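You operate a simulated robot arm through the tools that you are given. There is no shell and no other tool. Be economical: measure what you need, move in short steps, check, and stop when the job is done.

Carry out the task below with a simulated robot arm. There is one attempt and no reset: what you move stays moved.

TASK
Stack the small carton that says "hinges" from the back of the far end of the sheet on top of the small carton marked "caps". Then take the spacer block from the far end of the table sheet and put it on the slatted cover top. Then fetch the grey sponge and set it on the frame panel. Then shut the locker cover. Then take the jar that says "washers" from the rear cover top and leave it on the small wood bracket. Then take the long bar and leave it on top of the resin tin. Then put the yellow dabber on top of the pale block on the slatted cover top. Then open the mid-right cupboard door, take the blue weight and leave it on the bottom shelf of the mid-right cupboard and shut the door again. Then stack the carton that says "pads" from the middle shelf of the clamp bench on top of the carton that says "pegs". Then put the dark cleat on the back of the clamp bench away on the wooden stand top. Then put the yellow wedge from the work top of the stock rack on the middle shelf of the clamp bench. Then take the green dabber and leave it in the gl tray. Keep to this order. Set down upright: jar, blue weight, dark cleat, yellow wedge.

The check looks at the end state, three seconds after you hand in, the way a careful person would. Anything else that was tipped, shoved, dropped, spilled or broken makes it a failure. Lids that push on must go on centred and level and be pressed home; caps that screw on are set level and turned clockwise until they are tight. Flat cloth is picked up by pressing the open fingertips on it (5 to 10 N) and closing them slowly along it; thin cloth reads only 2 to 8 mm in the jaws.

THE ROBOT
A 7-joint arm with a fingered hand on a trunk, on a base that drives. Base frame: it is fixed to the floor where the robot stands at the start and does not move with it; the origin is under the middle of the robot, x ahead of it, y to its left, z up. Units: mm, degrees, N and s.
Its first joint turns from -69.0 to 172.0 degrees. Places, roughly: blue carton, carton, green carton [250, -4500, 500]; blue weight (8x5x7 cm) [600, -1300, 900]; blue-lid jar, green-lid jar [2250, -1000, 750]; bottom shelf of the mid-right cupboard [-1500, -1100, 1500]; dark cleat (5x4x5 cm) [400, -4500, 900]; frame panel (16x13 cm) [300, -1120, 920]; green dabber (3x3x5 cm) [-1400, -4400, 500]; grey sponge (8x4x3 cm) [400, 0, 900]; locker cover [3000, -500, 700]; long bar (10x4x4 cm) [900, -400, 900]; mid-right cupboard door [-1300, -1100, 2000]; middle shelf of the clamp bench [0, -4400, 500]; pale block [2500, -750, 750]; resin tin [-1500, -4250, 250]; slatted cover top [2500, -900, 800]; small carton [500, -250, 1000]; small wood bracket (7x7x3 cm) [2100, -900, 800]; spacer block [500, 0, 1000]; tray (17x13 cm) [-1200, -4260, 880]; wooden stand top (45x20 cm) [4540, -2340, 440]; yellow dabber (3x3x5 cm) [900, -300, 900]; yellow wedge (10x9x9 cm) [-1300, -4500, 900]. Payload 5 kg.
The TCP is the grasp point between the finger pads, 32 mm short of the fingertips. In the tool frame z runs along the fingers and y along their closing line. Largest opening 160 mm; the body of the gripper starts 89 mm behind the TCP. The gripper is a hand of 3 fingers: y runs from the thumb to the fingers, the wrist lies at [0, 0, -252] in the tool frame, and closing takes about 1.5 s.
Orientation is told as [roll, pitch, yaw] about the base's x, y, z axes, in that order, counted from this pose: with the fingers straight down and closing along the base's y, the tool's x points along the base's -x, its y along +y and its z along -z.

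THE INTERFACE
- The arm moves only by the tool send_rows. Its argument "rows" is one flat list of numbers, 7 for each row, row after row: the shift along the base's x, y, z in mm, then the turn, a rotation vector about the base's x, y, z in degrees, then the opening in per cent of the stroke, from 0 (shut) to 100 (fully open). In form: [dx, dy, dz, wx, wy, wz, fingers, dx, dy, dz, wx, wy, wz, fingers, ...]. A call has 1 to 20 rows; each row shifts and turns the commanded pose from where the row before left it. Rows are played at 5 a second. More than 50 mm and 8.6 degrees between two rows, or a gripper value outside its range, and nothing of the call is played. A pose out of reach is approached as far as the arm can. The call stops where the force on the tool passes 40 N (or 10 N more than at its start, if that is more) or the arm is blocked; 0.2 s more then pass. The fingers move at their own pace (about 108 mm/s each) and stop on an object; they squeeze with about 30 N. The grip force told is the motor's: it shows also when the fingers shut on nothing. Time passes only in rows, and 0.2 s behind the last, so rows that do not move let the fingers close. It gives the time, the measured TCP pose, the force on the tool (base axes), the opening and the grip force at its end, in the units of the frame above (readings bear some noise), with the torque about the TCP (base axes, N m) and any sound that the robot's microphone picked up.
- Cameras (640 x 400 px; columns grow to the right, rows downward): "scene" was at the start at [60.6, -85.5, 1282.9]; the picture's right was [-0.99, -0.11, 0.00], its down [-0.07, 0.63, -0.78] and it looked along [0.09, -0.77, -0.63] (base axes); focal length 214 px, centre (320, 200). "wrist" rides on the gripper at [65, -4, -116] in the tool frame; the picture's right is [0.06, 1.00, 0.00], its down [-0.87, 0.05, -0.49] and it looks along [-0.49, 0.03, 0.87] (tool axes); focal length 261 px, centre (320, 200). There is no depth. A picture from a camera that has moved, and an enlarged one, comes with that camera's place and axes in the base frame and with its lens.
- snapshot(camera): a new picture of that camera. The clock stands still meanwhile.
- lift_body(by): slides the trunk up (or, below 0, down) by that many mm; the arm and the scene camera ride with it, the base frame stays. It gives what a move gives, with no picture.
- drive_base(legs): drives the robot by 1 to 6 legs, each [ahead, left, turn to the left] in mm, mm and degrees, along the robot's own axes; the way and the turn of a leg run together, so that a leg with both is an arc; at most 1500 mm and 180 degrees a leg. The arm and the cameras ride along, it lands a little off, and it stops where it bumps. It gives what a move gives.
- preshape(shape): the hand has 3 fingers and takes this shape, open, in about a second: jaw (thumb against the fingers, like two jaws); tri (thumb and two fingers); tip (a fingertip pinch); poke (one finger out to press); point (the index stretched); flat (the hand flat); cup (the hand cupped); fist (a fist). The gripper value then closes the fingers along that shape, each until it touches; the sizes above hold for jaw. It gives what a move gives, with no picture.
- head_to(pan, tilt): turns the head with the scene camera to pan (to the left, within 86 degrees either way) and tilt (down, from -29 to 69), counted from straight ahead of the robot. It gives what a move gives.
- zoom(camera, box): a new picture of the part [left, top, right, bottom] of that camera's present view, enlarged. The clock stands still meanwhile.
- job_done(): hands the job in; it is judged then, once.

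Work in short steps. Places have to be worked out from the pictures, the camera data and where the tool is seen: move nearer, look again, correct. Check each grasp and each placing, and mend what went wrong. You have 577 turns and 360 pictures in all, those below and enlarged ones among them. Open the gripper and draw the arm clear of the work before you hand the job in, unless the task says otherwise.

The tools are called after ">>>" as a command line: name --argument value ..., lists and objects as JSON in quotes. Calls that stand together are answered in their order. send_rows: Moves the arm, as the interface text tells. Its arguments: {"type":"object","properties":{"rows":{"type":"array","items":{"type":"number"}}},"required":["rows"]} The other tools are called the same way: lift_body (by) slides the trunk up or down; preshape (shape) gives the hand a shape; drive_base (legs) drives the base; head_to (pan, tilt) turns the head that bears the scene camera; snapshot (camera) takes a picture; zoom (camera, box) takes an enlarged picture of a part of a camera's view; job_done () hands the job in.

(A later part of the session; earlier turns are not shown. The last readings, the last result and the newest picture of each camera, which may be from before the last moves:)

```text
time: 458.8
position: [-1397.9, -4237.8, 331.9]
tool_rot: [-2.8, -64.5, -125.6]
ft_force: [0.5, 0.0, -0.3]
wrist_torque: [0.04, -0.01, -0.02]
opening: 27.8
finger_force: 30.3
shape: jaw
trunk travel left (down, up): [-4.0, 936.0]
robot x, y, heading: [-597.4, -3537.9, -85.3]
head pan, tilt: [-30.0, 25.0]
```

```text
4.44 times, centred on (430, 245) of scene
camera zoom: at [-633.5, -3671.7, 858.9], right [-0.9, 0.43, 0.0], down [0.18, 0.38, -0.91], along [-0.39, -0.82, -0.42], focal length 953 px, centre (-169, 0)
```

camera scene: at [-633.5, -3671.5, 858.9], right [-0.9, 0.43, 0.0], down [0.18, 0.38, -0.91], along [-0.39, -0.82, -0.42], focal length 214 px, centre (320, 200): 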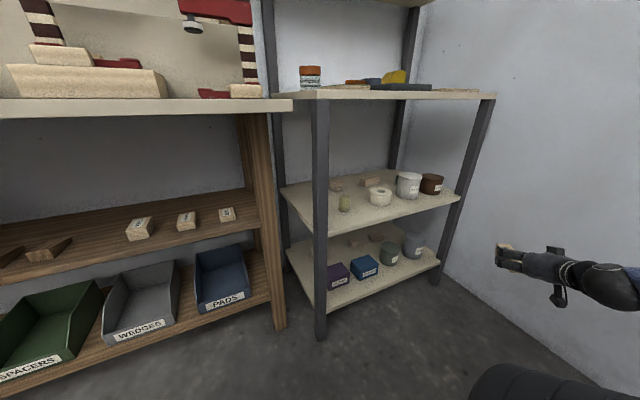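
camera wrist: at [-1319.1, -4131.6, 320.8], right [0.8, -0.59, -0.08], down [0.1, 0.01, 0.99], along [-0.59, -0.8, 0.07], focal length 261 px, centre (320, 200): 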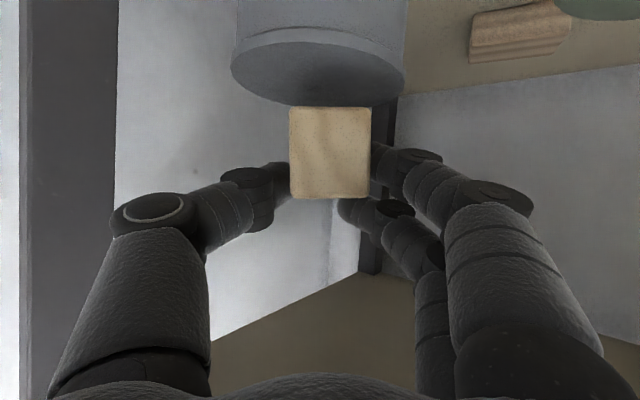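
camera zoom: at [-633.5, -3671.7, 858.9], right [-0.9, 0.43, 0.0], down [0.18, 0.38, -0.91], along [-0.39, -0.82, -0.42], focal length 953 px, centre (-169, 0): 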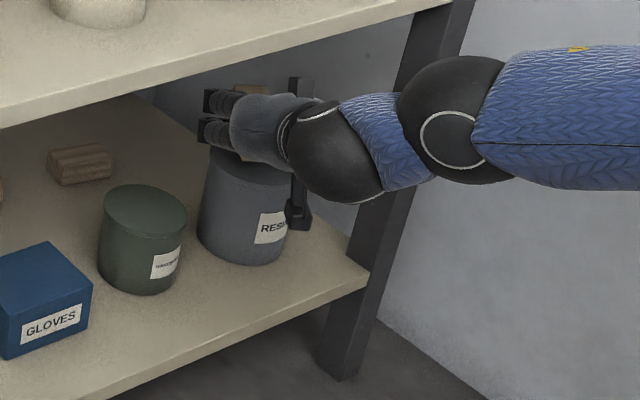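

Bar is centred over the tin. Lower slowly to contact.

>>> send_rows --rows '[0, 0, -12, 0, 0, 0, 15, 0, 0, -8, 0, 0, 0, 15, 0, 0, -4, 0, 0, 0, 15, 0, 0, -3, 0, 0, 0, 15, 0, 0, 0, 0, 0, 0, 15]'

>>> snapshot --camera "wrist"

```text
time: 460.2
position: [-1397.9, -4239.9, 313.4]
tool_rot: [-2.2, -65.1, -126.4]
ft_force: [4.5, 4.0, 22.6]
wrist_torque: [-0.6, -0.05, 0.18]
opening: 28.2
finger_force: 30.6
shape: jaw
trunk travel left (down, up): [-4.0, 936.0]
robot x, y, heading: [-599.6, -3537.8, -85.5]
head pan, tilt: [-30.0, 25.0]
stopped in row 5: the force on the tool passed its limit (the readings are from after the stop); the commanded pose is now the measured one
```

```text
196 pictures are left
camera wrist: at [-1319.4, -4132.8, 300.6], right [0.8, -0.6, -0.07], down [0.11, 0.02, 0.99], along [-0.59, -0.8, 0.08], focal length 261 px, centre (320, 200)
```

wrist: 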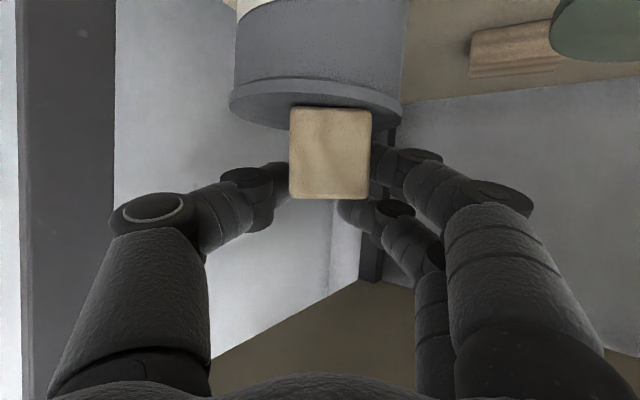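

Contact. Release slowly and withdraw backwards.

>>> send_rows --rows '[0, 0, 1, 0, 0, 0, 20, 0, 0, 0, 0, 0, 0, 26, 0, 0, 0, 0, 0, 0, 32, 0, 0, 2, 0, 0, 0, 36, 12, 16, 2, 0, 0, 0, 36, 20, 30, 4, 0, 0, 0, 36, 20, 35, 4, 0, 0, 0, 36, 20, 40, 0, 0, 0, 0, 36, 10, 45, 0, 0, 0, 0, 36, 0, 0, 0, 0, 0, 0, 36]'

>>> snapshot --camera "wrist"

>>> zoom --camera "scene" --box '[360, 200, 480, 290]'

```text
time: 462.4
position: [-1317.9, -4071.8, 323.5]
tool_rot: [-2.6, -64.8, -126.0]
ft_force: [0.2, 0.9, 0.4]
wrist_torque: [-0.04, -0.01, 0.02]
opening: 57.3
finger_force: 0.1
shape: jaw
trunk travel left (down, up): [-4.0, 936.0]
robot x, y, heading: [-596.4, -3542.1, -85.5]
head pan, tilt: [-30.0, 25.0]
```

```text
195 pictures are left
camera wrist: at [-1239.0, -3965.2, 310.5], right [0.8, -0.6, -0.08], down [0.1, 0.01, 0.99], along [-0.59, -0.8, 0.07], focal length 261 px, centre (320, 200)
```

wrist: 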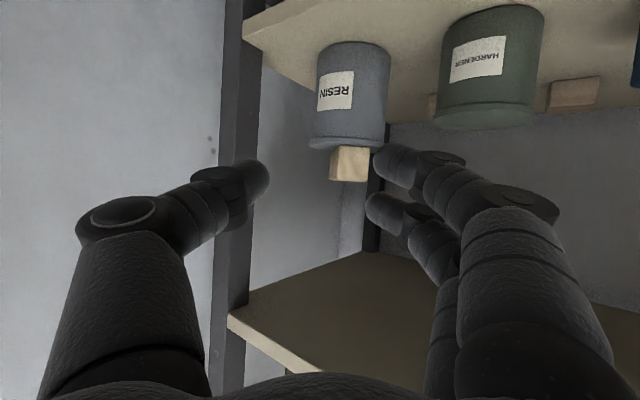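

```text
4.44 times, centred on (420, 245) of scene
camera zoom: at [-633.5, -3671.6, 858.9], right [-0.9, 0.43, 0.0], down [0.18, 0.38, -0.91], along [-0.39, -0.82, -0.42], focal length 953 px, centre (-124, 0)
```

zoom: 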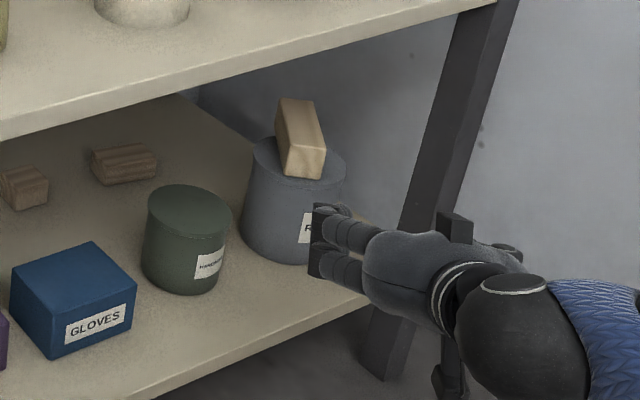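

Bar rests well on the resin tin. I back the base away, raise the trunk, and straighten the hand.

>>> drive_base --legs '[[-600, 100, 0]]'

>>> lift_body --by 400

>>> lift_body --by 250

>>> send_rows --rows '[0, 0, 40, 0, 0, 0, 50, 0, 0, 40, 6.4, -4.8, 0, 50, 0, 0, 40, 6.4, -4.8, 0, 50, 0, 0, 40, 6.4, -4.8, 0, 50, 0, 0, 40, 6.4, -4.8, 0, 50, 0, 0, 40, 6.4, -4.8, 0, 50, 0, 0, 40, 6.4, -4.8, 0, 50, 0, 0, 40, 6.4, -4.8, 0, 50, 0, 0, 40, 6.4, -4.8, 0, 50]'

```text
time: 465.8
position: [-1267.2, -3473.0, 321.9]
tool_rot: [-2.5, -64.8, -125.9]
ft_force: [-0.1, 0.3, -0.3]
wrist_torque: [-0.03, -0.06, -0.01]
opening: 57.4
finger_force: 0.1
shape: jaw
trunk travel left (down, up): [-4.0, 936.0]
robot x, y, heading: [-552.1, -2939.4, -85.4]
head pan, tilt: [-30.0, 25.0]
```

```text
time: 469.6
position: [-1267.6, -3473.3, 722.0]
tool_rot: [-2.4, -64.8, -125.9]
ft_force: [-0.5, -0.1, -0.3]
wrist_torque: [0.03, 0.0, -0.01]
opening: 57.1
finger_force: 0.2
shape: jaw
trunk travel left (down, up): [-404.0, 536.0]
robot x, y, heading: [-548.8, -2936.7, -84.7]
head pan, tilt: [-30.0, 25.0]
```

```text
time: 472.2
position: [-1266.3, -3473.2, 972.3]
tool_rot: [-2.5, -64.7, -125.9]
ft_force: [-0.2, 0.4, 0.6]
wrist_torque: [-0.01, 0.01, -0.02]
opening: 57.4
finger_force: 0.1
shape: jaw
trunk travel left (down, up): [-654.0, 286.0]
robot x, y, heading: [-549.2, -2939.6, -85.2]
head pan, tilt: [-30.0, 25.0]
```

```text
time: 474.2
position: [-1264.3, -3473.6, 1330.6]
tool_rot: [-1.7, -0.6, -126.4]
ft_force: [1.1, -1.6, -1.0]
wrist_torque: [0.02, 0.04, 0.01]
opening: 79.7
finger_force: 0.2
shape: jaw
trunk travel left (down, up): [-654.0, 286.0]
robot x, y, heading: [-549.8, -2935.4, -85.6]
head pan, tilt: [-30.0, 25.0]
```

Tuck the arm, square to heading 180, and drive back to the table's rear side for the yellow dabber.

>>> send_rows --rows '[38, 28, 0, 1.7, 0, 0, 50, 38, 28, 0, 0, 0, 0, 50, 38, 28, 0, 0, 0, 0, 50, 38, 28, 0, 0, 0, 0, 50, 38, 28, 0, 0, 0, 0, 50, 38, 28, 0, 0, 0, 0, 50, 38, 28, 0, 0, 0, 0, 50]'

>>> drive_base --legs '[[0, 0, -94.4], [-950, 0, 0], [-955, 0, 0], [0, -1400, 0], [0, -650, 0]]'

>>> head_to --pan -45 --tilt 45

>>> snapshot --camera "scene"

```text
time: 475.8
position: [-999.2, -3276.0, 1331.4]
tool_rot: [-2.6, 0.7, -126.4]
ft_force: [0.1, 0.1, -1.0]
wrist_torque: [-0.01, 0.04, -0.02]
opening: 79.5
finger_force: 0.1
shape: jaw
trunk travel left (down, up): [-654.0, 286.0]
robot x, y, heading: [-553.9, -2936.8, -85.4]
head pan, tilt: [-30.0, 25.0]
```

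```text
time: 499.2
position: [1087.3, -443.4, 1331.3]
tool_rot: [-2.5, 0.6, 138.9]
ft_force: [0.5, 1.1, -0.2]
wrist_torque: [-0.01, 0.04, 0.0]
opening: 79.8
finger_force: 0.0
shape: jaw
trunk travel left (down, up): [-654.0, 286.0]
robot x, y, heading: [1392.7, -925.2, -180.2]
head pan, tilt: [-30.0, 25.0]
```

```text
time: 500.0
position: [1088.9, -442.8, 1331.5]
tool_rot: [-2.6, 0.5, 138.9]
ft_force: [1.0, -0.3, 0.7]
wrist_torque: [-0.01, 0.01, 0.01]
opening: 79.6
finger_force: 0.1
shape: jaw
trunk travel left (down, up): [-654.0, 286.0]
robot x, y, heading: [1387.8, -920.1, -179.9]
head pan, tilt: [-45.0, 45.0]
```

```text
193 pictures are left
camera scene: at [1283.2, -864.0, 1478.4], right [0.71, 0.71, 0.0], down [0.5, -0.5, -0.71], along [-0.5, 0.5, -0.71], focal length 214 px, centre (320, 200)
```

scene: 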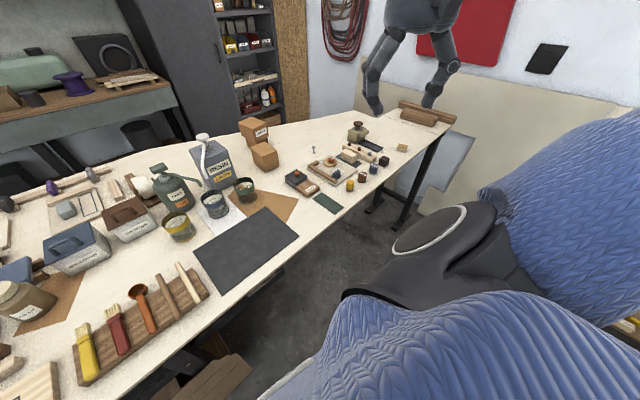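

I level the hand, turn to yaw 90° and go above the yellow dabber at ≈(919,-334).

>>> send_rows --rows '[-28, 18, -30, -1.6, 2, 0, 30, -28, 18, -35, 0, 0, -8.3, 30, -28, 18, -35, 0, 0, -8.3, 30, -28, 18, -35, 0, 0, -8.3, 30, -28, 18, -35, 0, 0, -8.3, 30, -28, 18, -35, 0, 0, -8.3, 30, 0, 0, -40, 0, 0, -7.5, 30, 0, 0, 0, 0, 0, 0, 30]'

>>> snapshot --camera "wrist"

```text
time: 501.8
position: [918.6, -337.3, 1087.6]
tool_rot: [-0.1, 0.1, 89.8]
ft_force: [0.1, 0.1, 0.2]
wrist_torque: [0.0, -0.05, 0.01]
opening: 48.5
finger_force: 0.1
shape: jaw
trunk travel left (down, up): [-654.0, 286.0]
robot x, y, heading: [1391.4, -920.7, -179.7]
head pan, tilt: [-45.0, 45.0]
```

```text
192 pictures are left
camera wrist: at [922.7, -401.7, 1201.2], right [-1.0, -0.06, 0.0], down [-0.05, 0.87, 0.49], along [-0.03, 0.49, -0.87], focal length 261 px, centre (320, 200)
```

wrist: 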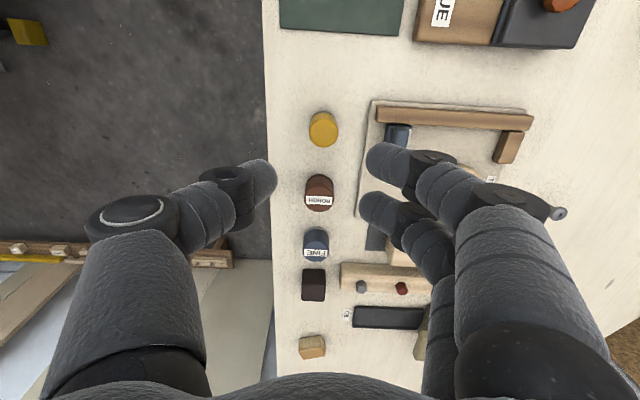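

>>> send_rows --rows '[-3, -4, -40, 0, 0, 0, 30, 0, 0, -45, 0, 0, 0, 30, 0, 0, -45, 0, 0, 0, 30, 0, 0, -18, 0, 0, 0, 30, 0, 0, 0, 0, 0, 0, 10, 0, 0, 0, 0, 0, 0, 10, 0, 0, 0, 0, 0, 0, 10, 0, 0, 0, 0, 0, 0, 10]'

>>> snapshot --camera "wrist"

```text
time: 503.6
position: [917.4, -341.0, 938.6]
tool_rot: [-0.1, 0.1, 89.9]
ft_force: [0.5, 0.9, 1.4]
wrist_torque: [0.01, 0.0, -0.01]
opening: 9.6
finger_force: 29.8
shape: jaw
trunk travel left (down, up): [-654.0, 286.0]
robot x, y, heading: [1391.1, -920.9, -179.9]
head pan, tilt: [-45.0, 45.0]
```

```text
191 pictures are left
camera wrist: at [921.1, -405.8, 1052.7], right [-1.0, -0.06, 0.0], down [-0.05, 0.87, 0.49], along [-0.03, 0.49, -0.87], focal length 261 px, centre (320, 200)
```

wrist: 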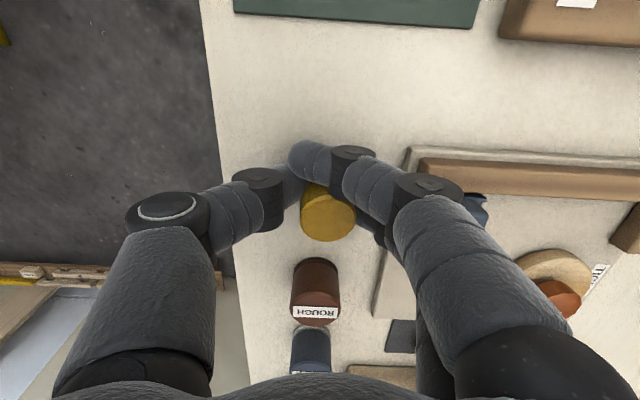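

The dabber seems nestled between the two fingers and thumb. Test-lift 40 mm and look.

>>> send_rows --rows '[0, 0, 20, 0, 0, 0, 5, 0, 0, 25, 0, 0, 0, 5, 0, 0, 0, 0, 0, 0, 5]'

>>> zoom --camera "wrist" --box '[220, 120, 440, 280]'

>>> zoom --camera "scene" --box '[300, 130, 420, 230]'

```text
time: 504.4
position: [917.1, -340.0, 983.9]
tool_rot: [-0.1, 0.1, 89.9]
ft_force: [-0.2, 0.4, 0.0]
wrist_torque: [-0.03, -0.01, 0.01]
opening: 7.8
finger_force: 29.7
shape: jaw
trunk travel left (down, up): [-654.0, 286.0]
robot x, y, heading: [1392.7, -922.0, -180.2]
head pan, tilt: [-45.0, 45.0]
```

```text
2.50 times, centred on (330, 200) of wrist
camera zoom: at [920.9, -405.2, 1097.7], right [-1.0, -0.06, 0.0], down [-0.05, 0.87, 0.49], along [-0.03, 0.49, -0.87], focal length 652 px, centre (295, 200)
```

zoom: 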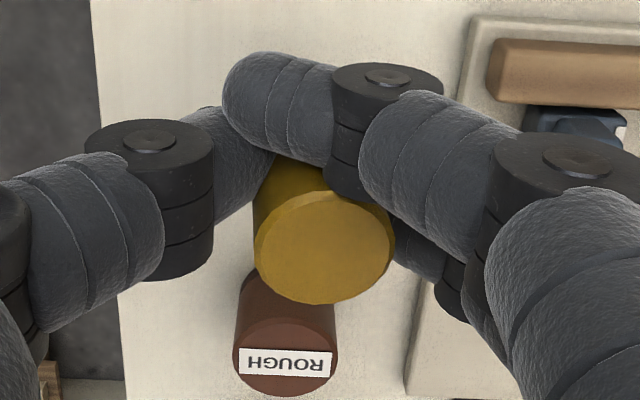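

```text
4.00 times, centred on (360, 180) of scene
camera zoom: at [1282.9, -863.4, 1478.2], right [0.71, 0.71, 0.0], down [0.5, -0.5, -0.71], along [-0.5, 0.5, -0.71], focal length 858 px, centre (160, 280)
```

zoom: 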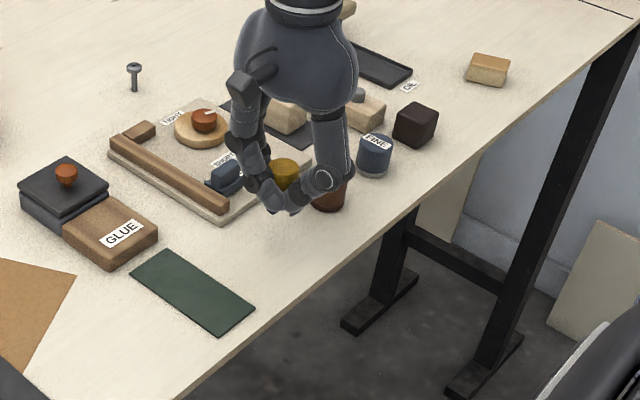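

The dabber is held. I raise and tuck the arm, turn, and drive to the boat's far side near the pale block.

>>> send_rows --rows '[0, 0, 48, 0, 0, 0, 5, 0, 0, 48, 0, 0, 0, 5, 0, 0, 48, 0, 0, 0, 5, 0, 0, 48, 0, 0, 0, 5, 0, 0, 48, 0, 0, 0, 5, 0, 0, 48, 0, 0, 0, 5, 0, 0, 40, 0, 0, 0, 5, 25, -30, 0, 0, 0, 0, 5, 25, -30, 0, 0, 0, 0, 5, 25, -30, 0, 0, 0, 0, 5, 25, -30, 0, 0, 0, 0, 5]'

>>> drive_base --legs '[[0, 0, 130], [-812, 681, 0], [660, 787, 0]]'

>>> head_to --pan -40 --tilt 50

>>> snapshot --camera "scene"

```text
time: 506.8
position: [1018.5, -460.3, 1314.3]
tool_rot: [-0.1, 0.2, 89.8]
ft_force: [0.7, -0.1, -0.6]
wrist_torque: [0.02, 0.05, 0.01]
opening: 7.4
finger_force: 29.8
shape: jaw
trunk travel left (down, up): [-654.0, 286.0]
robot x, y, heading: [1392.3, -923.0, -179.7]
head pan, tilt: [-45.0, 45.0]
```

```text
time: 522.8
position: [2266.6, -392.8, 1312.9]
tool_rot: [-0.1, 0.1, -138.9]
ft_force: [0.4, -0.8, -1.1]
wrist_torque: [0.02, 0.01, 0.0]
opening: 7.1
finger_force: 29.8
shape: jaw
trunk travel left (down, up): [-654.0, 286.0]
robot x, y, heading: [2371.9, 194.2, -48.7]
head pan, tilt: [-45.0, 45.0]
```

```text
time: 523.4
position: [2266.2, -393.0, 1313.7]
tool_rot: [-0.1, 0.0, -139.0]
ft_force: [-0.2, 0.0, 0.1]
wrist_torque: [0.0, 0.01, 0.01]
opening: 7.3
finger_force: 29.9
shape: jaw
trunk travel left (down, up): [-654.0, 286.0]
robot x, y, heading: [2371.1, 192.1, -48.7]
head pan, tilt: [-40.0, 50.0]
```

```text
188 pictures are left
camera scene: at [2404.7, 78.6, 1471.4], right [-1.0, -0.02, 0.0], down [-0.02, 0.77, -0.64], along [0.01, -0.64, -0.77], focal length 214 px, centre (320, 200)
```

scene: 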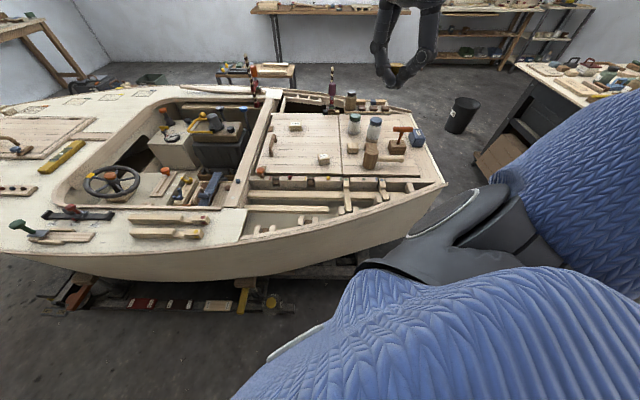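

A bit far; I move 110 mm closer and look at the pale block.

>>> drive_base --legs '[[83, -73, 0]]'

>>> zoom --camera "scene" --box '[240, 100, 432, 220]'

```text
time: 524.6
position: [2265.9, -506.1, 1312.5]
tool_rot: [-0.2, 0.2, -138.8]
ft_force: [-0.2, -0.2, -1.4]
wrist_torque: [0.07, 0.03, 0.01]
opening: 7.1
finger_force: 30.2
shape: jaw
trunk travel left (down, up): [-654.0, 286.0]
robot x, y, heading: [2365.0, 79.3, -48.7]
head pan, tilt: [-40.0, 50.0]
```

```text
3.33 times, centred on (336, 160) of scene
camera zoom: at [2403.7, -35.2, 1471.3], right [-1.0, -0.02, 0.0], down [-0.02, 0.77, -0.64], along [0.01, -0.64, -0.77], focal length 715 px, centre (267, 333)
```

zoom: 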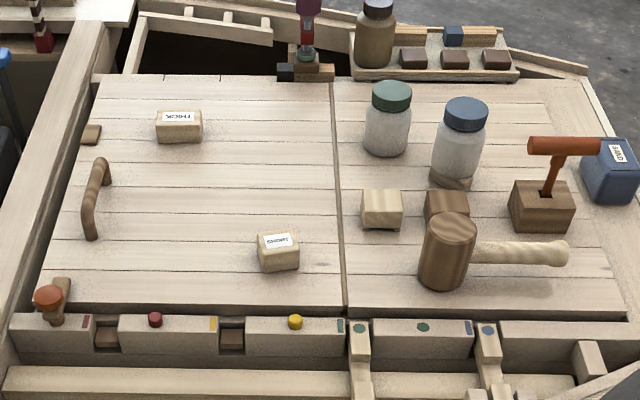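

I bring the dabber above the pale block.

>>> send_rows --rows '[22, -36, -10, 0, 0, 8, 5, 22, -36, -10, 0, 0, 8, 5, 22, -36, -10, 0, 0, 8, 5, 22, -36, -10, 0, 0, 8, 5, 22, -36, -10, 0, 0, 8, 5, 22, -30, -25, 0, 0, 8, 5, 0, 0, -48, 0, 0, 0, 5, 0, 0, -48, 0, 0, 0, 5, 0, 0, -48, 0, 0, 0, 5, 0, 0, -40, 0, 0, 0, 5, 0, 0, 0, 0, 0, 0, 5]'

>>> snapshot --camera "wrist"

>>> zoom --camera "scene" --box '[270, 110, 398, 190]'

```text
time: 527.0
position: [2397.3, -715.0, 1054.6]
tool_rot: [-0.1, 0.2, -90.9]
ft_force: [0.7, -0.1, 1.0]
wrist_torque: [0.02, 0.02, -0.02]
opening: 7.2
finger_force: 30.1
shape: jaw
trunk travel left (down, up): [-654.0, 286.0]
robot x, y, heading: [2369.3, 81.6, -48.7]
head pan, tilt: [-40.0, 50.0]
```

```text
186 pictures are left
camera wrist: at [2395.0, -650.5, 1169.4], right [1.0, 0.05, 0.0], down [0.04, -0.87, 0.49], along [0.02, -0.49, -0.87], focal length 261 px, centre (320, 200)
```

wrist: 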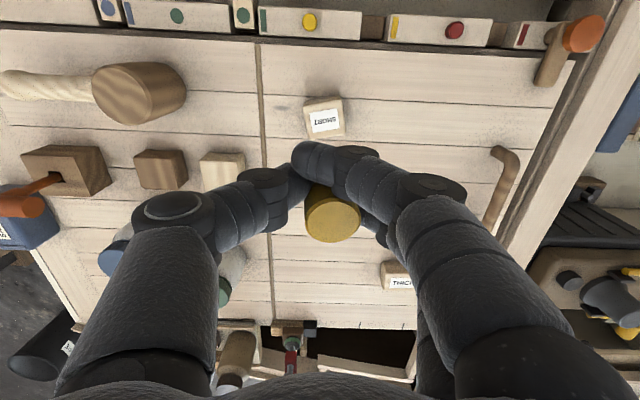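

```text
5.00 times, centred on (334, 150) of scene
camera zoom: at [2403.6, -33.0, 1471.5], right [-1.0, -0.02, 0.0], down [-0.02, 0.77, -0.64], along [0.01, -0.64, -0.77], focal length 1072 px, centre (250, 450)
```

zoom: 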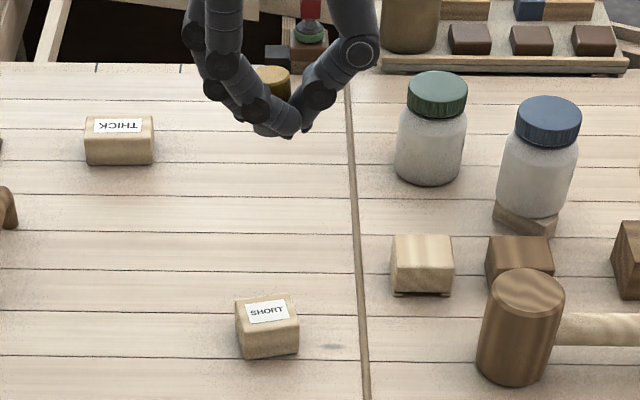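

>>> zoom --camera "scene" --box '[305, 105, 355, 145]'

>>> zoom --camera "wrist" --box '[260, 90, 400, 260]'

```text
10.00 times, centred on (330, 125) of scene
camera zoom: at [2403.6, -33.0, 1471.5], right [-1.0, -0.02, 0.0], down [-0.02, 0.77, -0.64], along [0.01, -0.64, -0.77], focal length 2145 px, centre (220, 950)
```

zoom: 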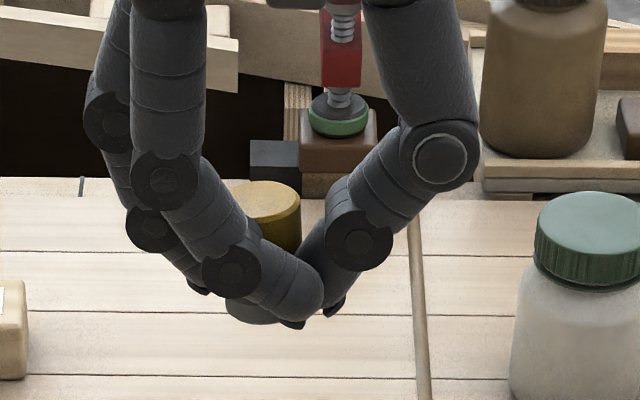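

```text
2.35 times, centred on (330, 175) of wrist
camera zoom: at [2395.0, -650.5, 1169.4], right [1.0, 0.05, 0.0], down [0.04, -0.87, 0.49], along [0.02, -0.49, -0.87], focal length 613 px, centre (296, 259)
```

zoom: 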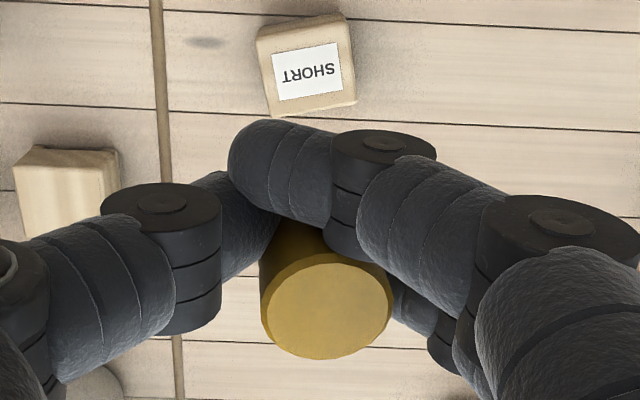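

Top of the SHORT block ≈ (2403,-722,830). The dabber leans ~6°, so I correct the tilt, centre it, and lower.

>>> send_rows --rows '[-1, -7, 0, 0, 6, 0, 5, 0, 0, -45, 0, 0, 0, 5, 0, 0, -45, 0, 0, 0, 5, 0, 0, -45, 0, 0, 0, 5, 0, 0, -20, 0, 0, 0, 5, 0, 0, 0, 0, 0, 0, 5]'

>>> zoom --camera "scene" --box '[300, 120, 370, 176]'

>>> snapshot --camera "wrist"

```text
time: 528.4
position: [2394.1, -722.0, 901.0]
tool_rot: [-6.1, 0.0, -90.8]
ft_force: [-0.3, 0.3, 0.3]
wrist_torque: [0.0, 0.02, 0.01]
opening: 6.9
finger_force: 30.0
shape: jaw
trunk travel left (down, up): [-654.0, 286.0]
robot x, y, heading: [2369.6, 80.1, -48.8]
head pan, tilt: [-40.0, 50.0]
```

```text
7.14 times, centred on (335, 148) of scene
camera zoom: at [2403.5, -33.8, 1471.4], right [-1.0, -0.02, 0.0], down [-0.02, 0.77, -0.64], along [0.01, -0.64, -0.77], focal length 1532 px, centre (213, 571)
```

zoom: 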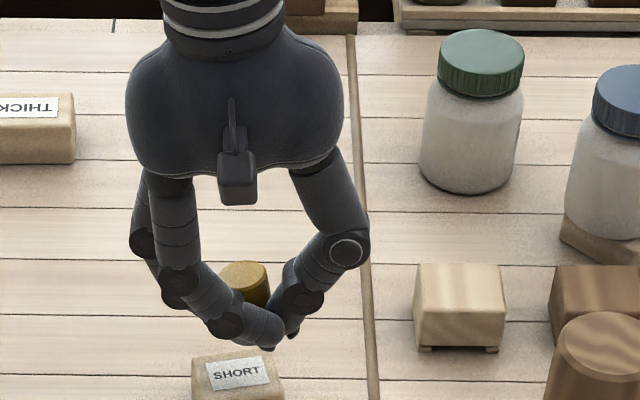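

```text
181 pictures are left
camera wrist: at [2404.3, -656.9, 1014.5], right [0.99, 0.05, -0.11], down [0.09, -0.87, 0.48], along [-0.07, -0.49, -0.87], focal length 261 px, centre (320, 200)
```

wrist: 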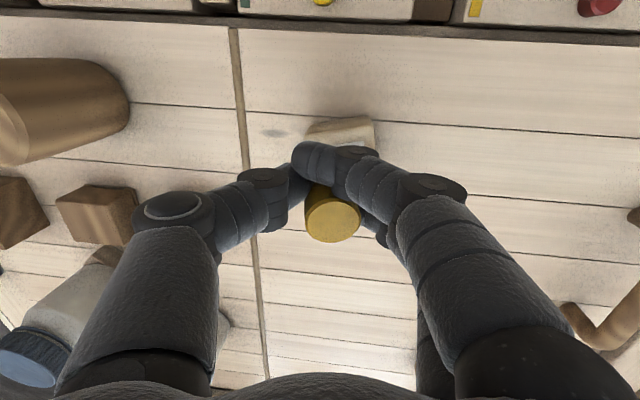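

>>> send_rows --rows '[2.5, -1, -20, 0, 0, 0, 5, 0, 0, -6, 0, 0, 0, 5, 0, 0, -3, 0, 0, 0, 5, 0, 0, 0, 0, 0, 0, 5]'

>>> zoom --camera "scene" --box '[300, 120, 370, 176]'

```text
time: 529.4
position: [2398.3, -722.9, 872.2]
tool_rot: [-6.1, -0.1, -90.9]
ft_force: [-2.9, -1.2, 20.0]
wrist_torque: [-0.29, -0.15, -0.05]
opening: 8.7
finger_force: 30.3
shape: jaw
trunk travel left (down, up): [-654.0, 286.0]
robot x, y, heading: [2367.7, 77.4, -48.6]
head pan, tilt: [-40.0, 50.0]
```

```text
7.14 times, centred on (335, 148) of scene
camera zoom: at [2403.2, -32.2, 1471.7], right [-1.0, -0.02, 0.0], down [-0.02, 0.77, -0.64], along [0.01, -0.64, -0.77], focal length 1532 px, centre (213, 571)
```

zoom: 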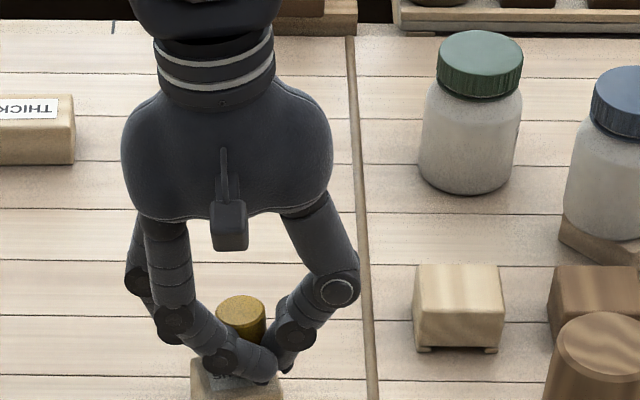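

Contact and centred. Release slowly.

>>> send_rows --rows '[0, 0, 0.5, 0, 0, 0, 7, 0, 0, 0, 0, 0, 0, 9, 0, 0, 0, 0, 0, 0, 12, 0, 0, 0, 0, 0, 0, 16, 0, 0, 0, 0, 0, 0, 22, 0, 0, 0, 0, 0, 0, 30, 0, 0, 0, 0, 0, 0, 34]'

>>> snapshot --camera "wrist"

>>> zoom --camera "scene" --box '[300, 120, 370, 176]'

```text
time: 531.0
position: [2398.0, -723.9, 871.9]
tool_rot: [-6.2, 0.0, -90.9]
ft_force: [-0.1, -0.4, 2.2]
wrist_torque: [-0.02, -0.04, -0.01]
opening: 53.5
finger_force: 0.0
shape: jaw
trunk travel left (down, up): [-654.0, 286.0]
robot x, y, heading: [2366.1, 80.5, -49.0]
head pan, tilt: [-40.0, 50.0]
```

```text
179 pictures are left
camera wrist: at [2407.9, -658.0, 985.1], right [0.99, 0.05, -0.11], down [0.09, -0.87, 0.48], along [-0.07, -0.49, -0.87], focal length 261 px, centre (320, 200)
```

wrist: 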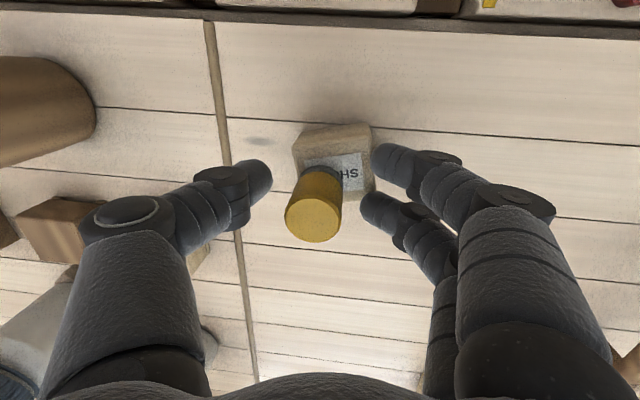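

```text
7.14 times, centred on (335, 148) of scene
camera zoom: at [2403.6, -33.8, 1471.4], right [-1.0, -0.02, 0.0], down [-0.02, 0.77, -0.64], along [0.01, -0.64, -0.77], focal length 1532 px, centre (213, 571)
```

zoom: 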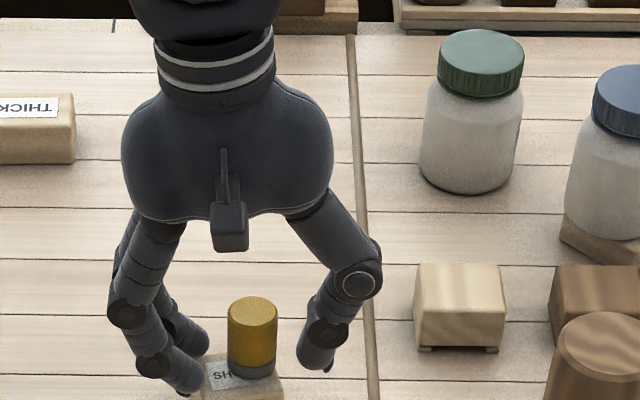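

The dabber stands upright but off-centre. I rise carefully and inspect.

>>> send_rows --rows '[0, 0, 20, 0, 0, 0, 34, 0, 0, 40, 0, 0, 0, 34, 0, 0, 40, 0, 0, 0, 34, 0, 0, 40, 0, -6, 0, 34, 0, 0, 0, 0, 0, 0, 34]'

>>> zoom --camera "wrist" --box '[270, 60, 390, 190]'

>>> zoom --camera "scene" --box '[310, 140, 360, 180]'

```text
time: 532.2
position: [2402.5, -723.5, 1009.9]
tool_rot: [-0.1, 0.1, -90.8]
ft_force: [1.0, -1.4, -0.4]
wrist_torque: [0.04, 0.07, 0.01]
opening: 54.3
finger_force: 0.0
shape: jaw
trunk travel left (down, up): [-654.0, 286.0]
robot x, y, heading: [2368.9, 80.9, -48.7]
head pan, tilt: [-40.0, 50.0]
```

```text
3.08 times, centred on (330, 125) of wrist
camera zoom: at [2400.1, -658.2, 1123.6], right [1.0, 0.05, 0.0], down [0.04, -0.87, 0.49], along [0.02, -0.49, -0.87], focal length 802 px, centre (289, 431)
```

zoom: 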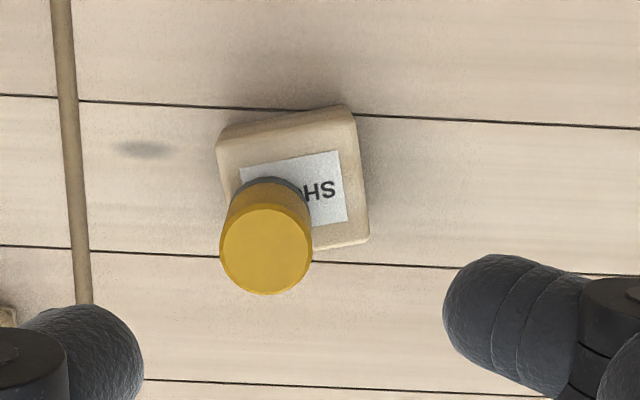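

```text
10.00 times, centred on (335, 160) of scene
camera zoom: at [2406.2, -34.8, 1471.2], right [-1.0, -0.02, 0.0], down [-0.02, 0.77, -0.64], along [0.01, -0.64, -0.77], focal length 2145 px, centre (170, 600)
```

zoom: 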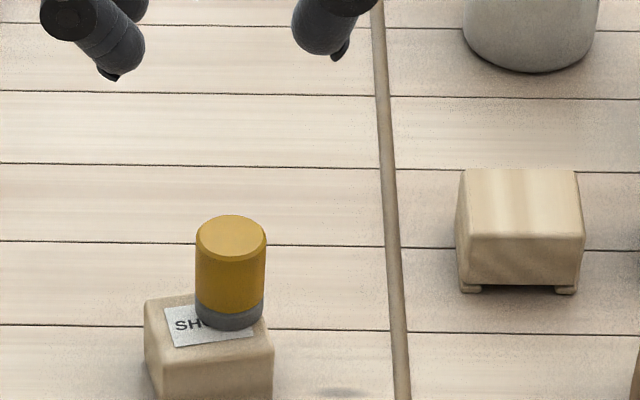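

The dabber stands stably on the SHORT block; I leave it. Now tuck the arm and head around to the aisle with the cupboard.

>>> send_rows --rows '[0, 0, 48, 0, 0, 0, 34, 0, 0, 48, 0, 0, 0, 34, 0, 0, 48, 0, 0, 0, 34, 0, 0, 48, 0, 0, 0, 34, 0, 20, 45, 0, 0, 0, 34, 0, 30, 38, 0, 0, 0, 34, 0, 45, 20, 0, 0, 0, 34, 0, 45, 0, 0, 0, 0, 34, 0, 45, 0, 0, 0, 0, 34]'

>>> drive_base --legs '[[-675, -774, 0], [0, 0, 138.7]]'

```text
time: 534.2
position: [2398.8, -534.0, 1307.2]
tool_rot: [-0.1, 0.1, -90.9]
ft_force: [0.0, 1.1, 0.2]
wrist_torque: [-0.07, -0.01, 0.01]
opening: 54.1
finger_force: 0.1
shape: jaw
trunk travel left (down, up): [-654.0, 286.0]
robot x, y, heading: [2365.2, 77.9, -48.7]
head pan, tilt: [-40.0, 50.0]
```

```text
time: 545.4
position: [1708.0, 570.2, 1307.3]
tool_rot: [-0.2, 0.1, 49.6]
ft_force: [0.0, 0.0, 0.0]
wrist_torque: [-0.01, 0.01, 0.03]
opening: 54.2
finger_force: 0.1
shape: jaw
trunk travel left (down, up): [-654.0, 286.0]
robot x, y, heading: [1339.6, 73.0, 91.6]
head pan, tilt: [-40.0, 50.0]
```

>>> drive_base --legs '[[-1450, 0, -1.6], [-1450, 0, 0], [-120, 1000, 0], [0, 790, 0], [1450, 0, 0], [300, 0, 0]]'

>>> head_to --pan 80 --tilt 0

>>> snapshot --camera "scene"

```text
time: 576.3
position: [53.0, -602.7, 1306.9]
tool_rot: [-0.1, 0.2, 43.7]
ft_force: [-0.3, 0.3, 0.2]
wrist_torque: [-0.02, -0.01, 0.0]
opening: 53.9
finger_force: 0.0
shape: jaw
trunk travel left (down, up): [-654.0, 286.0]
robot x, y, heading: [-361.4, -1056.7, 86.1]
head pan, tilt: [-40.0, 50.0]
```

```text
time: 578.3
position: [53.1, -603.9, 1306.7]
tool_rot: [-0.1, 0.2, 43.7]
ft_force: [-0.3, 0.6, 0.1]
wrist_torque: [0.01, -0.01, -0.01]
opening: 54.0
finger_force: 0.0
shape: jaw
trunk travel left (down, up): [-654.0, 286.0]
robot x, y, heading: [-366.1, -1058.9, 86.2]
head pan, tilt: [80.0, 0.0]
```

```text
175 pictures are left
camera scene: at [-447.4, -987.0, 1549.3], right [0.24, 0.97, 0.0], down [0.0, 0.0, -1.0], along [-0.97, 0.24, 0.0], focal length 214 px, centre (320, 200)
```

scene: 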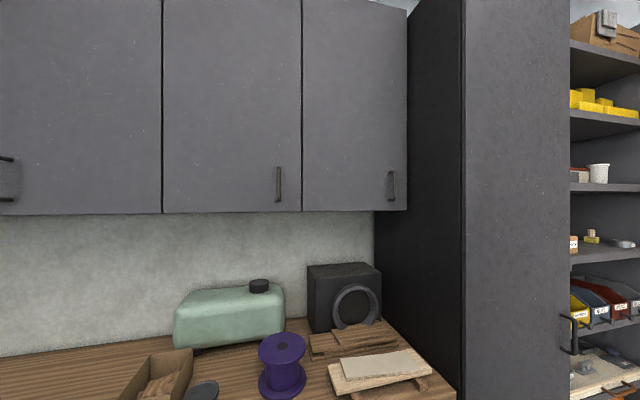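

Overhead cupboards: the mid-right door spans y≈-1341…-854 with its vertical handle at y≈-942, z≈1537–1678, hinged at its left. I turn to face the cupboards with the arm toward them.

>>> drive_base --legs '[[0, 0, 134]]'

>>> head_to --pan -40 --tilt 5

>>> snapshot --camera "scene"

```text
time: 584.3
position: [-983.5, -1078.4, 1306.8]
tool_rot: [-0.1, 0.2, 178.0]
ft_force: [0.0, -0.6, -0.6]
wrist_torque: [-0.01, 0.0, 0.0]
opening: 54.3
finger_force: 0.1
shape: jaw
trunk travel left (down, up): [-654.0, 286.0]
robot x, y, heading: [-364.6, -1062.5, -139.8]
head pan, tilt: [80.0, 0.0]
```

```text
time: 586.3
position: [-984.0, -1078.0, 1305.2]
tool_rot: [-0.1, 0.2, 178.0]
ft_force: [1.2, 0.2, -0.5]
wrist_torque: [-0.02, -0.02, 0.0]
opening: 54.0
finger_force: 0.0
shape: jaw
trunk travel left (down, up): [-654.0, 286.0]
robot x, y, heading: [-366.4, -1062.2, -139.8]
head pan, tilt: [-40.0, 5.0]
```

```text
174 pictures are left
camera scene: at [-494.6, -1091.4, 1541.3], right [0.0, 1.0, 0.0], down [0.09, 0.0, -1.0], along [-1.0, 0.0, -0.09], focal length 214 px, centre (320, 200)
```

scene: 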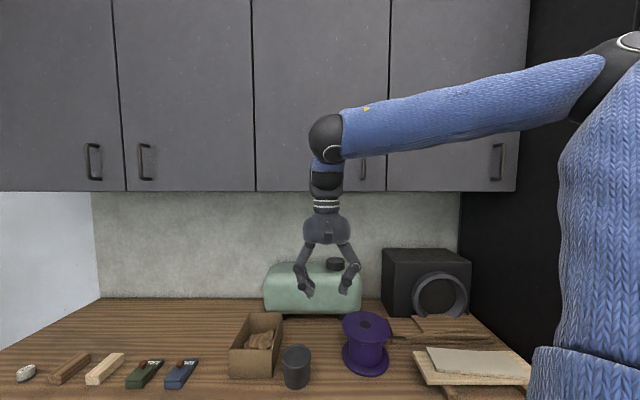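

I raise the trunk, move the hand in front of the handle, and tilt it to point at the door.

>>> lift_body --by 280

>>> send_rows --rows '[-25, 37, 0, 0, 0, 2, 40, -25, 37, 0, 0, 0, 0, 40, -25, 37, 0, 0, 0, 0, 40, -25, 37, 0, 0, 0, 0, 40, 0, 0, 0, 0, 8.5, 0, 40, 0, 0, 0, 0, 8.5, 0, 40, 0, 0, 0, 0, 8.5, 0, 40, 0, 0, 0, 0, 8.5, 0, 40, 0, 0, 0, 0, 8.5, 0, 40, 0, 0, 0, 0, 8.5, 0, 40, 0, 0, 0, 0, 8.5, 0, 40, 0, 0, 0, 0, 8.5, 0, 40, 0, 0, 0, 0, 8.5, 0, 40, 0, 0, 0, 0, 8.5, 0, 40, 0, 0, 0, 0, 0, 0, 40]'

>>> snapshot --camera "wrist"

>>> snapshot --camera "scene"

```text
time: 589.1
position: [-981.9, -1077.8, 1585.1]
tool_rot: [-0.1, 0.2, 178.0]
ft_force: [0.1, -0.5, -0.6]
wrist_torque: [-0.01, 0.04, -0.03]
opening: 54.3
finger_force: 0.2
shape: jaw
trunk travel left (down, up): [-934.0, 6.0]
robot x, y, heading: [-367.9, -1058.9, -139.7]
head pan, tilt: [-40.0, 5.0]
```

```text
time: 592.3
position: [-1153.3, -927.5, 1627.3]
tool_rot: [-0.7, -62.4, -179.3]
ft_force: [-0.5, -0.1, -0.9]
wrist_torque: [-0.02, 0.02, 0.04]
opening: 63.8
finger_force: 0.1
shape: jaw
out of reach, approached as far as the arm can: row 10, 11, 12, 13, 14
trunk travel left (down, up): [-934.0, 6.0]
robot x, y, heading: [-367.1, -1055.6, -139.9]
head pan, tilt: [-40.0, 5.0]
```

```text
173 pictures are left
camera wrist: at [-1020.0, -923.3, 1621.2], right [0.03, -1.0, -0.06], down [0.03, -0.06, 1.0], along [-1.0, -0.03, 0.03], focal length 261 px, centre (320, 200)
```

wrist: 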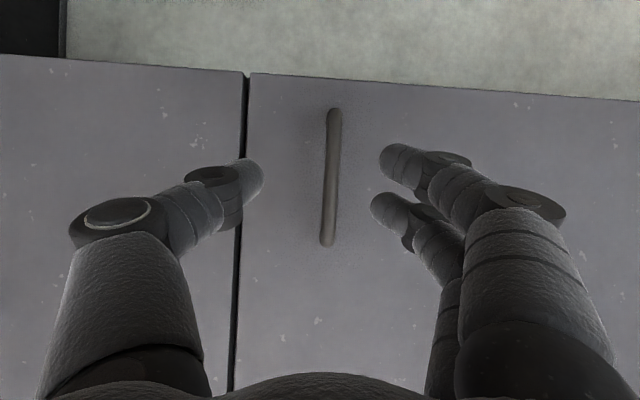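

```text
172 pictures are left
camera scene: at [-498.6, -1087.3, 1821.0], right [0.0, 1.0, 0.0], down [0.09, 0.0, -1.0], along [-1.0, 0.0, -0.09], focal length 214 px, centre (320, 200)
```

scene: 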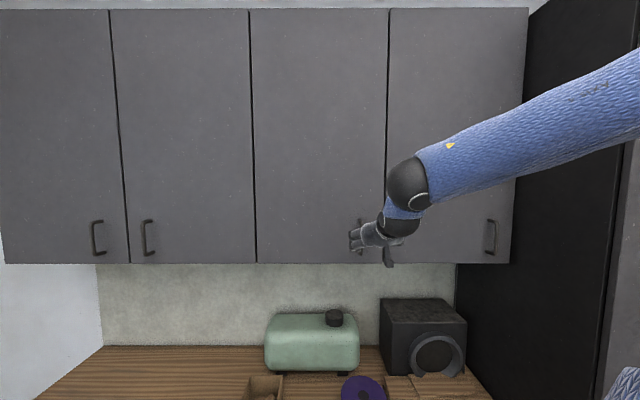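

Handle ≈ x -1262, y -939, z 1545–1669, well between the fingers. I advance gradually.

>>> send_rows --rows '[-30, -6, 0, 0, 0, 0, 40, -30, -5, 0, 0, 0, 0, 40, 0, 0, 0, 0, 0, 0, 40]'

>>> snapshot --camera "wrist"

```text
time: 593.1
position: [-1207.0, -942.6, 1633.2]
tool_rot: [-1.3, -62.9, -178.7]
ft_force: [0.7, -1.1, -0.1]
wrist_torque: [0.02, -0.05, -0.02]
opening: 63.9
finger_force: 0.0
shape: jaw
trunk travel left (down, up): [-934.0, 6.0]
robot x, y, heading: [-367.0, -1059.0, -139.7]
head pan, tilt: [-40.0, 5.0]
```

```text
171 pictures are left
camera wrist: at [-1073.8, -938.7, 1625.8], right [0.03, -1.0, -0.07], down [0.04, -0.06, 1.0], along [-1.0, -0.03, 0.04], focal length 261 px, centre (320, 200)
```

wrist: 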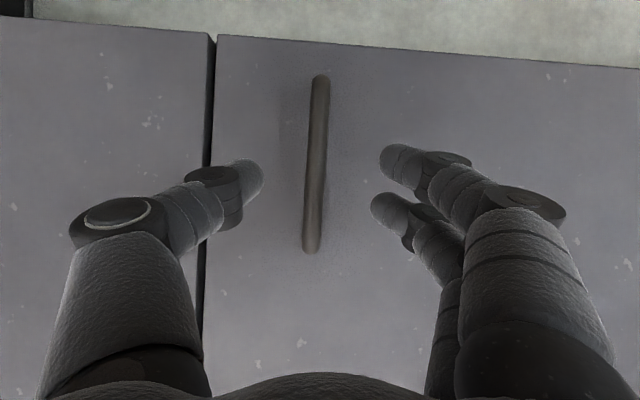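

>>> send_rows --rows '[-20, 2, -8, 0, 0, 0, 40, -15, 1.5, -7, 0, 0, 0, 40, -8, 0, 0, 0, 0, 0, 40, 0, 0, 0, 0, 0, 0, 40]'

>>> snapshot --camera "wrist"

```text
time: 594.1
position: [-1254.3, -938.6, 1613.4]
tool_rot: [-1.1, -62.6, -178.9]
ft_force: [-0.4, 0.1, 0.3]
wrist_torque: [0.01, 0.01, -0.03]
opening: 64.0
finger_force: 0.0
shape: jaw
trunk travel left (down, up): [-934.0, 6.0]
robot x, y, heading: [-367.4, -1058.0, -139.7]
head pan, tilt: [-40.0, 5.0]
```

```text
170 pictures are left
camera wrist: at [-1120.5, -933.0, 1607.3], right [0.03, -1.0, -0.06], down [0.04, -0.06, 1.0], along [-1.0, -0.03, 0.03], focal length 261 px, centre (320, 200)
```

wrist: 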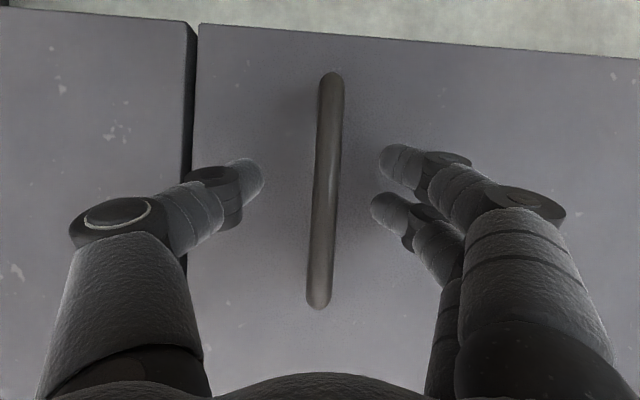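

Close on the handle.

>>> send_rows --rows '[0, 0, 0, 0, 0, 0, 0, 0, 0, 0, 0, 0, 0, 0, 0, 0, 0, 0, 0, 0, 0, 0, 0, 0, 0, 0, 0, 0]'

>>> snapshot --camera "wrist"

```text
time: 595.1
position: [-1254.3, -936.6, 1613.4]
tool_rot: [-1.1, -62.6, -179.1]
ft_force: [-1.0, 0.6, -1.5]
wrist_torque: [-0.18, -0.05, -0.03]
opening: 0.0
finger_force: 30.0
shape: jaw
trunk travel left (down, up): [-934.0, 6.0]
robot x, y, heading: [-365.7, -1058.0, -139.9]
head pan, tilt: [-40.0, 5.0]
```

```text
169 pictures are left
camera wrist: at [-1120.4, -933.0, 1607.3], right [0.03, -1.0, -0.06], down [0.04, -0.06, 1.0], along [-1.0, -0.03, 0.03], focal length 261 px, centre (320, 200)
```

wrist: 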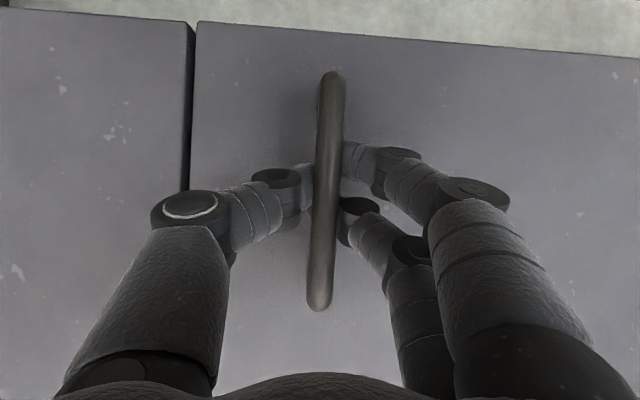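

Fingers hook behind the bar. I pull the door open ~14° along its arc.

>>> send_rows --rows '[10, -1, 0, 0, 0, 0, 0, 12, -1, 0, 0, 0, 0, 0, 13, -2, 0, 0, 0, 0, 0, 17, -3, 0, 0, 0, 0, 0, 17, -4, 0, 0, 0, 0, 0, 17, -5, 0, 0, 0, 0, 0, 16, -5, 0, 0, 0, 0, 0, 0, 0, 0, 0, 0, 0, 0]'

>>> snapshot --camera "wrist"

>>> snapshot --camera "scene"

```text
time: 596.9
position: [-1159.5, -958.3, 1613.5]
tool_rot: [-1.1, -62.5, -178.8]
ft_force: [-2.9, -6.7, -0.5]
wrist_torque: [-0.28, 0.02, 0.0]
opening: 0.2
finger_force: 31.0
shape: jaw
out of reach, approached as far as the arm can: row 7
trunk travel left (down, up): [-934.0, 6.0]
robot x, y, heading: [-363.2, -1061.9, -139.6]
head pan, tilt: [-40.0, 5.0]
```

```text
168 pictures are left
camera wrist: at [-1025.6, -954.4, 1607.3], right [0.03, -1.0, -0.06], down [0.04, -0.06, 1.0], along [-1.0, -0.03, 0.03], focal length 261 px, centre (320, 200)
```

wrist: 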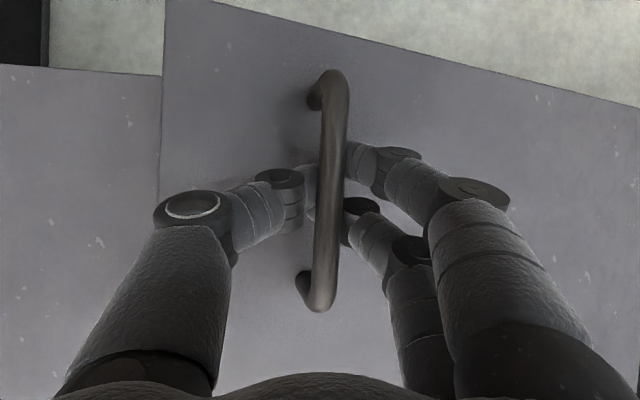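

```text
167 pictures are left
camera scene: at [-495.8, -1092.4, 1821.3], right [0.0, 1.0, 0.0], down [0.09, 0.0, -1.0], along [-1.0, 0.0, -0.09], focal length 214 px, centre (320, 200)
```

scene: 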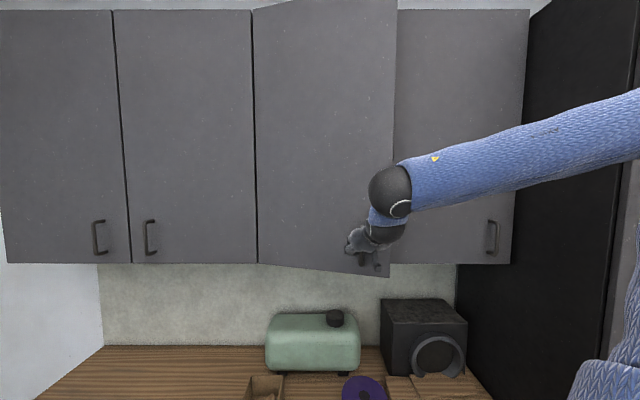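

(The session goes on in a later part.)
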